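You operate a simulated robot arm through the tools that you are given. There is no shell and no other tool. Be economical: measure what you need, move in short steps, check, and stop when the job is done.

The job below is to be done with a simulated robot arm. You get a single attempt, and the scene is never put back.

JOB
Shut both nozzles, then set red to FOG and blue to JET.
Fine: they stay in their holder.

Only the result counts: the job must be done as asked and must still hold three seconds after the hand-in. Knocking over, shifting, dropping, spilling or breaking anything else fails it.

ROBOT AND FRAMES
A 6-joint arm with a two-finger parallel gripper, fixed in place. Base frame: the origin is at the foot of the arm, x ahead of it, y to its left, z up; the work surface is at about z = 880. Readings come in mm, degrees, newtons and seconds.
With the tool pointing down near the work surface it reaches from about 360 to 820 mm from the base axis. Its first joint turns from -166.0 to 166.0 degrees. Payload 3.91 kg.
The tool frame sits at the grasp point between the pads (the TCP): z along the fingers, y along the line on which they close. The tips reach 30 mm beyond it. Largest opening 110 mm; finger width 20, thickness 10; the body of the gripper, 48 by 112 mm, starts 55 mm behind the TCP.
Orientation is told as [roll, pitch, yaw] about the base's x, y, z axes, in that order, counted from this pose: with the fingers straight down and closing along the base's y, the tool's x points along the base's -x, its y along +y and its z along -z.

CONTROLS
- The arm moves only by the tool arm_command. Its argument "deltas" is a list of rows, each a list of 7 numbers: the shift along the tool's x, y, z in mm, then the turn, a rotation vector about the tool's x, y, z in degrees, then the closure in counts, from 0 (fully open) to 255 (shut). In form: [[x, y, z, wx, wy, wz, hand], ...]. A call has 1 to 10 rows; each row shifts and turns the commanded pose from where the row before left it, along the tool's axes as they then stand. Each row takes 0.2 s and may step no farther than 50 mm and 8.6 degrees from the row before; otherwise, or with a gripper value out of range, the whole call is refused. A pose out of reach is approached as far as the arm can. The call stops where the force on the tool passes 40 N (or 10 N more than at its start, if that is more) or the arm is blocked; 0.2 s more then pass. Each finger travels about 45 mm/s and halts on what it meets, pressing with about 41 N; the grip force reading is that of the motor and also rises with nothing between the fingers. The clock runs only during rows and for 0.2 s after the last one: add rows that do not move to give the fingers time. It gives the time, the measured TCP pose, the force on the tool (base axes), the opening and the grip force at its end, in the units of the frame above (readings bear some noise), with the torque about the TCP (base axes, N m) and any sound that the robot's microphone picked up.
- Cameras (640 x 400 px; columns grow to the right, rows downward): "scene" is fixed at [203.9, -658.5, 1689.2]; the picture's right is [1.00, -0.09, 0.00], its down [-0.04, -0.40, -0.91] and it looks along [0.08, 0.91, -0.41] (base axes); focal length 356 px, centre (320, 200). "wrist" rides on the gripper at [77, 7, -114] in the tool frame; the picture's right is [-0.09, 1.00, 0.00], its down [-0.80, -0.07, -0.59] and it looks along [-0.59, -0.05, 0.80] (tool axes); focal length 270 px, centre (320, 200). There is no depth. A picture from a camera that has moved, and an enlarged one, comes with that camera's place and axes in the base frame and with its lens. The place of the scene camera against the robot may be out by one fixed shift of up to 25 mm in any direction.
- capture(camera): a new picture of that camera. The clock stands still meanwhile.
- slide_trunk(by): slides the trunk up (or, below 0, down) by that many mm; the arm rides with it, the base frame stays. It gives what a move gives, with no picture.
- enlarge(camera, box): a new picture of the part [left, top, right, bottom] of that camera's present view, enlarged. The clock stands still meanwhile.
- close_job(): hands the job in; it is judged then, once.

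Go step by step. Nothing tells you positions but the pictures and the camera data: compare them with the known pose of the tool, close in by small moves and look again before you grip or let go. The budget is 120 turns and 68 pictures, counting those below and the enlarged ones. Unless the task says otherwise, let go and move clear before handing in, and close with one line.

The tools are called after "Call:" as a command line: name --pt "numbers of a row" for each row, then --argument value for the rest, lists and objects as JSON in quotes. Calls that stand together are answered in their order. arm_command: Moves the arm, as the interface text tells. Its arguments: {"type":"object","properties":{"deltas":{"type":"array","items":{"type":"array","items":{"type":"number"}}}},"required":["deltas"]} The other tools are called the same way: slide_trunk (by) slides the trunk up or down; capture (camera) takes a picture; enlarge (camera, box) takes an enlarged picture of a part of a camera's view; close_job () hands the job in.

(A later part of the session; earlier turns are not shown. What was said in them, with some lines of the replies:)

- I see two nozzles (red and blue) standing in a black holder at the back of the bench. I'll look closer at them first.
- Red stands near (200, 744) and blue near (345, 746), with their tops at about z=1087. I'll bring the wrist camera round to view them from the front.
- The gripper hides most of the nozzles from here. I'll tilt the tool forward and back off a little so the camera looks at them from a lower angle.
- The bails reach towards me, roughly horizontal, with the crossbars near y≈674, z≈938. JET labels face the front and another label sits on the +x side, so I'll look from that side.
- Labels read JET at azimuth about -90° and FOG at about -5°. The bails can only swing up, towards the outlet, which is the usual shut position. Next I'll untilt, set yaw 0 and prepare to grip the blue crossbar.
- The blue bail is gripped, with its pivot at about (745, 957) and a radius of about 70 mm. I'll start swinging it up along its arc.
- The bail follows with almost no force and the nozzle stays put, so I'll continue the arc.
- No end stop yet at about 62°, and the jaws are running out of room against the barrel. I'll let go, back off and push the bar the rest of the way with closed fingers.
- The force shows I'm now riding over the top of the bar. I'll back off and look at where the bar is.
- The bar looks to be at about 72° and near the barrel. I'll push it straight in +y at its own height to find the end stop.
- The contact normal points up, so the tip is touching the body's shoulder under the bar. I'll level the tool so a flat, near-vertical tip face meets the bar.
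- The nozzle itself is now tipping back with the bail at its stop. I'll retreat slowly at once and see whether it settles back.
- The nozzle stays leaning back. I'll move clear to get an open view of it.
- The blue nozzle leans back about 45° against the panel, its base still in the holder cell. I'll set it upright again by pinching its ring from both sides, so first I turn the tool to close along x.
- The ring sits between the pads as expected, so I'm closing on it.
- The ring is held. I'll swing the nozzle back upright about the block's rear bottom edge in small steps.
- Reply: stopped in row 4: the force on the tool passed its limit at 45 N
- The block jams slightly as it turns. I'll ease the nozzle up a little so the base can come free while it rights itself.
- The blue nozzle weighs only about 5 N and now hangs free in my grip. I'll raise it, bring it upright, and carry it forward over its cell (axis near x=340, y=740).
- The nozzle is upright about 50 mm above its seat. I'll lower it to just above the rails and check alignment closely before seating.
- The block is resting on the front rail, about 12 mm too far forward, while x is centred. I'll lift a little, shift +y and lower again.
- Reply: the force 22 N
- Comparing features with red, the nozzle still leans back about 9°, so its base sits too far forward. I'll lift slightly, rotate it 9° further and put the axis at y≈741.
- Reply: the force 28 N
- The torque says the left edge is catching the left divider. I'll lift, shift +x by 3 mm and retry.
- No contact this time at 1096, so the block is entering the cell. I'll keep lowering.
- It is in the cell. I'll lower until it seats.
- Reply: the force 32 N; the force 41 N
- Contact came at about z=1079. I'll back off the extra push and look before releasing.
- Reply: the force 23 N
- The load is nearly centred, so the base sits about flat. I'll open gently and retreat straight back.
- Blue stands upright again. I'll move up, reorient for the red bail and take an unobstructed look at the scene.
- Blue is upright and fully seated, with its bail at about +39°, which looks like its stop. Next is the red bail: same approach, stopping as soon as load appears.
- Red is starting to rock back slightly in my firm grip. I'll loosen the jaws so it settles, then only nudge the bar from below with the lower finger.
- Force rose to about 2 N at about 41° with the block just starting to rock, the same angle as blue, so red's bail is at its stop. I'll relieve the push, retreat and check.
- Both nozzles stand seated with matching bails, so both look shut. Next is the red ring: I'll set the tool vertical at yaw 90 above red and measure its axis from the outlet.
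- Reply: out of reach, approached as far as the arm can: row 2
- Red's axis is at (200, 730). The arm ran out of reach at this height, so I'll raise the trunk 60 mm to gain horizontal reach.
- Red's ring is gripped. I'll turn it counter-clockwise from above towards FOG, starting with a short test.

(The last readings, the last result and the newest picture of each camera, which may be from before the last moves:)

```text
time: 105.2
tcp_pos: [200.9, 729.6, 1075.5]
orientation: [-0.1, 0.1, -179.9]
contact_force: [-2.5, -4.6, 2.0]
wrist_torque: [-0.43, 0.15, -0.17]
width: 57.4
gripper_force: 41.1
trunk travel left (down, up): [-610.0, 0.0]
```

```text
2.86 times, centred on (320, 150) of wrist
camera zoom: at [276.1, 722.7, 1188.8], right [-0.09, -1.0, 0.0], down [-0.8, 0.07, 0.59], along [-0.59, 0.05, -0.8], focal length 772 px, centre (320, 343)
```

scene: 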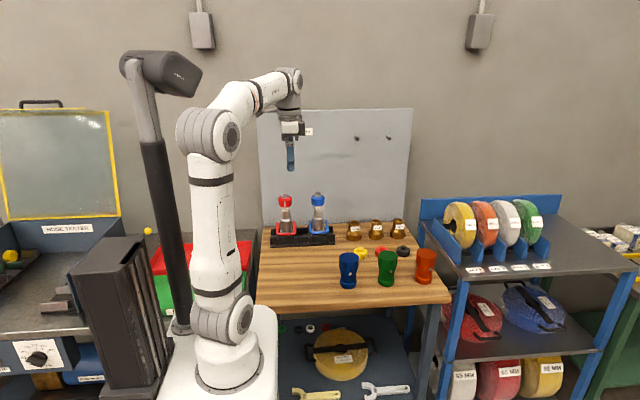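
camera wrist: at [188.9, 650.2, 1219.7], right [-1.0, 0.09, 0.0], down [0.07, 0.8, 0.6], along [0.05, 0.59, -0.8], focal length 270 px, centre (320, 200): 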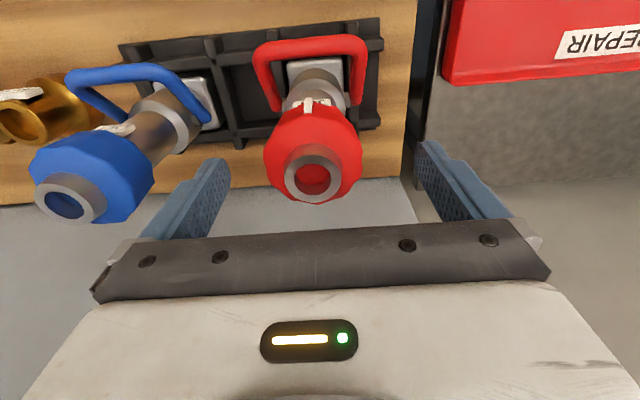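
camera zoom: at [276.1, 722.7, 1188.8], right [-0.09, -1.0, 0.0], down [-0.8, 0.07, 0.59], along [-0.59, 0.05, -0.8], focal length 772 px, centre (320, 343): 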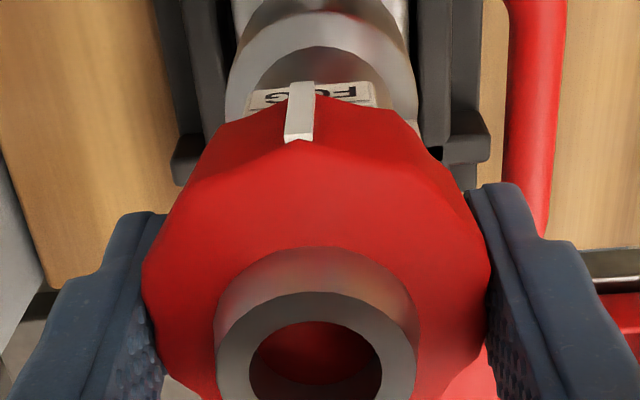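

The white mark sits right over the FOG label. I'll release and lift away, then move over blue at the same yaw.

Call:
arm_command --pt "0 0 0 0 0 0 110" --pt "0 0 0 0 0 0 60" --pt "0 0 0 0 0 0 0" --pt "0 0 -25 0 0 0 0" --pt "0 0 -35 0 0 0 0" --pt "0 0 -40 0 0 0 0" --pt "0 0 0 0 0 0 0"

Call:
arm_command --pt "36 0 0 0 0 0 0" --pt "36 0 0 0 0 0 0" --pt "36 0 0 0 0 0 0" --pt "36 0 0 0 0 0 0" --pt "0 0 0 0 0 0 0"

```text
time: 106.8
tcp_pos: [199.4, 729.9, 1173.9]
orientation: [-0.1, 0.1, 180.0]
contact_force: [0.5, 0.4, 0.9]
wrist_torque: [0.0, -0.04, 0.01]
width: 109.8
gripper_force: 0.1
trunk travel left (down, up): [-610.0, 0.0]
```

```text
time: 108.0
tcp_pos: [333.6, 698.7, 1169.4]
orientation: [-0.1, 0.2, 180.0]
contact_force: [-0.5, 0.8, -0.8]
wrist_torque: [0.05, -0.03, -0.02]
width: 110.0
gripper_force: 0.0
out of reach, approached as far as the arm can: row 2, 3, 4
trunk travel left (down, up): [-610.0, 0.0]
```

Blue is beyond the tool-down reach, so I'll use the tilted side pinch that reached it before. The ring will turn by swinging the hand around the nozzle's vertical axis, from pointing azimuth 130° to 40°.

Call:
arm_command --pt "29 33 -10 0 0 0 0" --pt "29 33 -10 0 0 0 0" --pt "29 33 -10 0 0 0 0" --pt "0 0 0 0 0 8.4 0" --pt "0 0 0 0 0 8.4 0" --pt "0 0 0 0 0 8.3 0" --pt "0 0 0 0 0 8.3 0" --pt "0 0 0 0 0 8.3 0" --pt "0 0 0 0 0 8.3 0"

Call:
arm_command --pt "0 0 0 0 -8.5 0 0" --pt "0 0 0 0 -8.5 0 0" --pt "0 0 0 0 -8.5 0 0" --pt "0 0 0 0 -8.5 0 0" --pt "0 0 0 0 -8.5 0 0" --pt "0 0 0 0 0 0 0"

```text
time: 110.0
tcp_pos: [421.2, 599.3, 1197.4]
orientation: [-0.1, -0.1, 129.9]
contact_force: [-1.1, 0.2, -0.6]
wrist_torque: [0.02, 0.01, -0.02]
width: 109.9
gripper_force: 0.0
trunk travel left (down, up): [-610.0, 0.0]
```

```text
time: 111.4
tcp_pos: [421.9, 599.5, 1197.5]
orientation: [-0.2, -42.6, 130.1]
contact_force: [-0.4, 0.0, -0.5]
wrist_torque: [-0.01, -0.02, 0.0]
width: 109.9
gripper_force: 0.1
trunk travel left (down, up): [-610.0, 0.0]
```

Call:
arm_command --pt "-5.6 -8.2 35.5 0 0 0 0" --pt "-5.6 -8.2 35.5 0 0 0 0" --pt "-5.6 -8.2 35.5 0 0 0 0" --pt "0 0 30 0 0 0 40" --pt "0 0 10 0 0 0 40" --pt "0 0 0 0 0 0 40"

Call:
capture --camera "wrist"

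```text
time: 112.8
tcp_pos: [368.4, 701.2, 1100.9]
orientation: [-0.2, -42.5, 130.1]
contact_force: [-0.4, -0.6, 0.0]
wrist_torque: [0.0, -0.01, 0.04]
width: 92.9
gripper_force: 0.1
trunk travel left (down, up): [-610.0, 0.0]
```

```text
4 pictures are left
camera wrist: at [448.2, 594.4, 1132.3], right [-0.81, -0.59, 0.06], down [-0.07, 0.19, 0.98], along [-0.59, 0.79, -0.19], focal length 270 px, centre (320, 200)
```

wrist: 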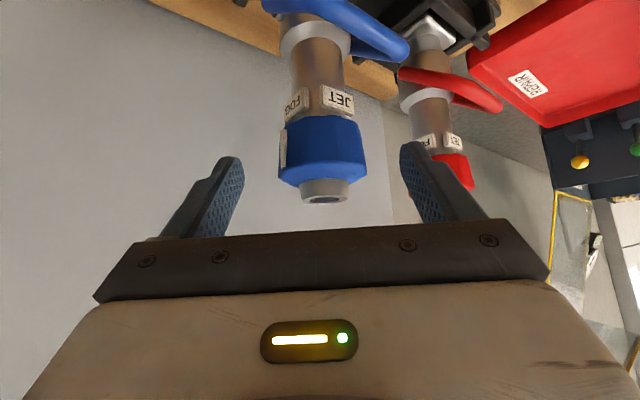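

Call:
arm_command --pt "-4 1 12 0 0 0 40" --pt "0 0 12 0 0 0 60" --pt "0 0 10 0 0 0 80" --pt "0 0 0 0 0 0 110" --pt "0 0 0 0 0 0 130" --pt "0 0 0 0 0 0 160" --pt "0 0 0 0 0 0 160"

```text
time: 114.4
tcp_pos: [351.6, 720.1, 1079.2]
orientation: [-0.1, -42.6, 130.0]
contact_force: [-0.3, -0.7, 0.3]
wrist_torque: [0.07, -0.03, 0.01]
width: 55.4
gripper_force: 40.9
trunk travel left (down, up): [-610.0, 0.0]
```

Blue's ring is gripped cleanly. I'll begin the clockwise swing about its axis.

Call:
arm_command --pt "-0.1 2.0 0.1 5.75 0 6.26 160" --pt "-0.1 2.0 0.1 5.75 0 6.26 160" --pt "-0.1 2.0 0.1 5.75 0 6.26 160" --pt "0 0 0 0 0 0 160"

```text
time: 115.4
tcp_pos: [346.9, 717.9, 1079.7]
orientation: [-0.2, -42.7, 104.5]
contact_force: [0.3, -0.3, 2.5]
wrist_torque: [-0.23, -0.24, -0.02]
width: 55.6
gripper_force: 41.2
trunk travel left (down, up): [-610.0, 0.0]
```

Call:
arm_command --pt "-0.1 2.0 0.1 5.75 0 6.26 160" --pt "-0.1 2.0 0.1 5.75 0 6.26 160" --pt "-0.1 2.0 0.1 5.75 0 6.26 160" --pt "-0.1 2.0 0.1 5.75 0 6.26 160" --pt "0 0 0 0 0 0 160"

Call:
arm_command --pt "-0.1 2.0 0.1 5.75 0 6.26 160" --pt "-0.1 2.0 0.1 5.75 0 6.26 160" --pt "-0.1 2.0 0.1 5.75 0 6.26 160" --pt "0 1.1 0 3.2 0 3.5 160" --pt "0 0 0 0 0 0 160"

Call:
enlarge --camera "wrist" --box '[220, 60, 420, 220]'

```text
time: 116.6
tcp_pos: [337.6, 716.7, 1079.5]
orientation: [-0.2, -42.8, 70.6]
contact_force: [0.7, 0.1, 7.3]
wrist_torque: [-0.29, -0.67, -0.01]
width: 55.7
gripper_force: 41.0
trunk travel left (down, up): [-610.0, 0.0]
```

```text
time: 117.8
tcp_pos: [331.8, 720.6, 1079.4]
orientation: [-0.1, -42.7, 40.1]
contact_force: [1.5, -1.5, 13.4]
wrist_torque: [-0.75, -0.87, -0.04]
width: 55.3
gripper_force: 41.4
trunk travel left (down, up): [-610.0, 0.0]
```

```text
2.50 times, centred on (320, 140) of wrist
camera zoom: at [223.9, 639.0, 1110.5], right [-0.59, 0.8, 0.06], down [0.19, 0.06, 0.98], along [0.78, 0.59, -0.19], focal length 676 px, centre (320, 350)
```

zoom: 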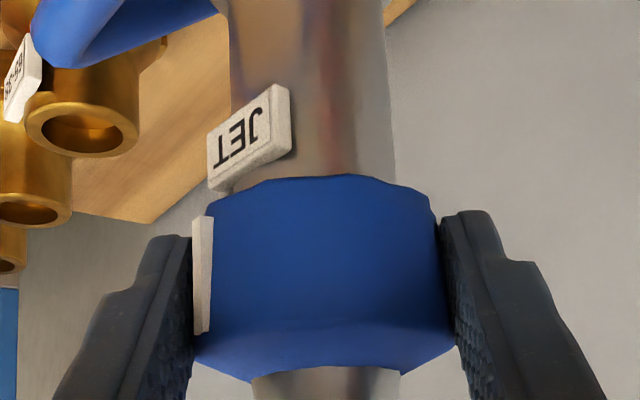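

Nozzle slack took up part of the turn: the mark is still about 15° short of JET. I'll release, swing the open hand back to a roomier angle, regrip and finish.

Call:
arm_command --pt "0 0 0 0 0 0 110" --pt "0 0 0 0 0 0 60" --pt "0 0 0 0 0 0 40" --pt "-0.1 -2.0 0.1 -5.75 0 -6.26 40" --pt "-0.1 -2.0 0.1 -5.75 0 -6.26 40" --pt "-0.1 -2.0 0.1 -5.75 0 -6.26 40" --pt "-0.1 -2.0 0.1 -5.75 0 -6.26 40" --pt "-0.1 -2.0 0.1 -5.75 0 -6.26 40" --pt "-0.1 -2.0 0.1 -5.75 0 -6.26 40" --pt "0 0 0 0 0 0 40"

```text
time: 120.0
tcp_pos: [343.1, 716.5, 1078.2]
orientation: [-0.1, -42.7, 91.5]
contact_force: [0.0, -1.1, 0.5]
wrist_torque: [-0.01, -0.02, 0.0]
width: 92.9
gripper_force: 0.0
trunk travel left (down, up): [-610.0, 0.0]
```

Call:
enlarge --camera "wrist" --box '[220, 60, 420, 220]'

```text
2.50 times, centred on (320, 140) of wrist
camera zoom: at [337.8, 582.8, 1109.0], right [-1.0, 0.04, 0.06], down [0.06, 0.19, 0.98], along [0.03, 0.98, -0.19], focal length 676 px, centre (320, 350)
```

zoom: 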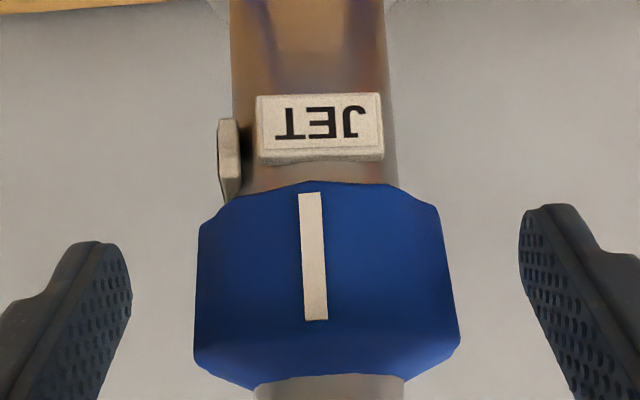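

The mark is now about 7° short of JET's centre. I'll regrip and turn that last bit.

Call:
arm_command --pt "0 0 0 0 0 0 80" --pt "0 0 0 0 0 0 110" --pt "0 0 0 0 0 0 130" --pt "0 0 0 0 0 0 160" --pt "0 0 0 0 0 0 160" --pt "0 0.9 0 2.4 0 2.6 160" --pt "0 0.9 0 2.4 0 2.6 160" --pt "0 0 0 0 0 0 160"

Call:
enlarge --camera "wrist" --box '[220, 60, 420, 220]'

```text
time: 121.8
tcp_pos: [339.7, 717.5, 1078.6]
orientation: [-0.1, -42.7, 84.2]
contact_force: [-0.5, -0.6, 0.2]
wrist_torque: [-0.09, 0.15, 0.12]
width: 57.3
gripper_force: 41.3
trunk travel left (down, up): [-610.0, 0.0]
```

```text
2.50 times, centred on (320, 140) of wrist
camera zoom: at [318.7, 584.7, 1108.9], right [-0.98, 0.17, 0.06], down [0.09, 0.18, 0.98], along [0.15, 0.97, -0.19], focal length 676 px, centre (320, 350)
```

zoom: 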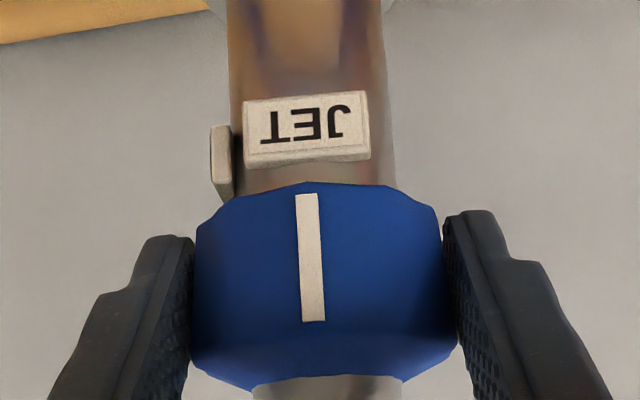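

The mark now lines up with JET. I'll open, back straight out and move clear.

Call:
arm_command --pt "0 0 0 0 0 0 110" --pt "0 0 0 0 0 0 60" --pt "0 0 0 0 0 0 20" --pt "0 0 0 0 0 0 0" --pt "0 0 -25 0 0 0 0" --pt "0 0 -40 0 0 0 0" --pt "0 0 -40 0 0 0 0" --pt "-20 0 -40 0 0 0 0" --pt "-20 0 -40 0 0 0 0" --pt "-20 0 -40 0 0 0 0"

Call:
enlarge --camera "scene" --box '[255, 180, 355, 250]'

```text
time: 124.0
tcp_pos: [327.9, 608.3, 1282.3]
orientation: [-0.2, -42.8, 84.2]
contact_force: [0.1, -0.3, -0.9]
wrist_torque: [0.01, 0.01, -0.02]
width: 109.8
gripper_force: 0.2
trunk travel left (down, up): [-610.0, 0.0]
```

```text
5.71 times, centred on (305, 215) of scene
camera zoom: at [203.9, -658.5, 1689.2], right [1.0, -0.09, 0.0], down [-0.04, -0.4, -0.91], along [0.08, 0.91, -0.41], focal length 2035 px, centre (406, 114)
```

zoom: 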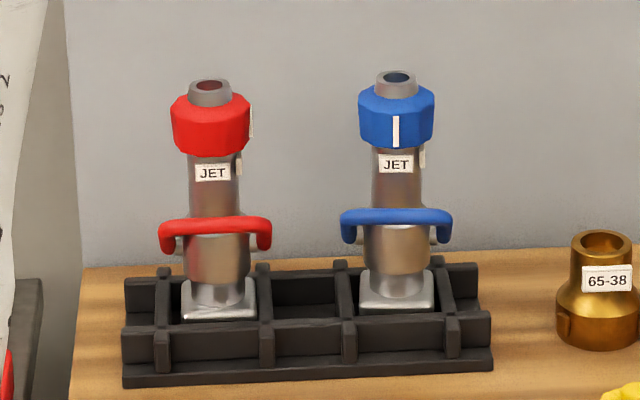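

The final picture shows both nozzles upright in the holder with bails raised to matching angles, red's mark at FOG and blue's at JET. The hand is clear, so I'm handing in.

Call:
close_job

```text
The job is handed in.
```

The job is handed in: both bails are raised to their stops, which I took as shut because neither is labelled. Red's mark is at FOG, blue's is at JET, and both stand in the holder. While I was raising its bail, the blue nozzle tipped back against the panel, so I lifted it and re-seated it in its cell.
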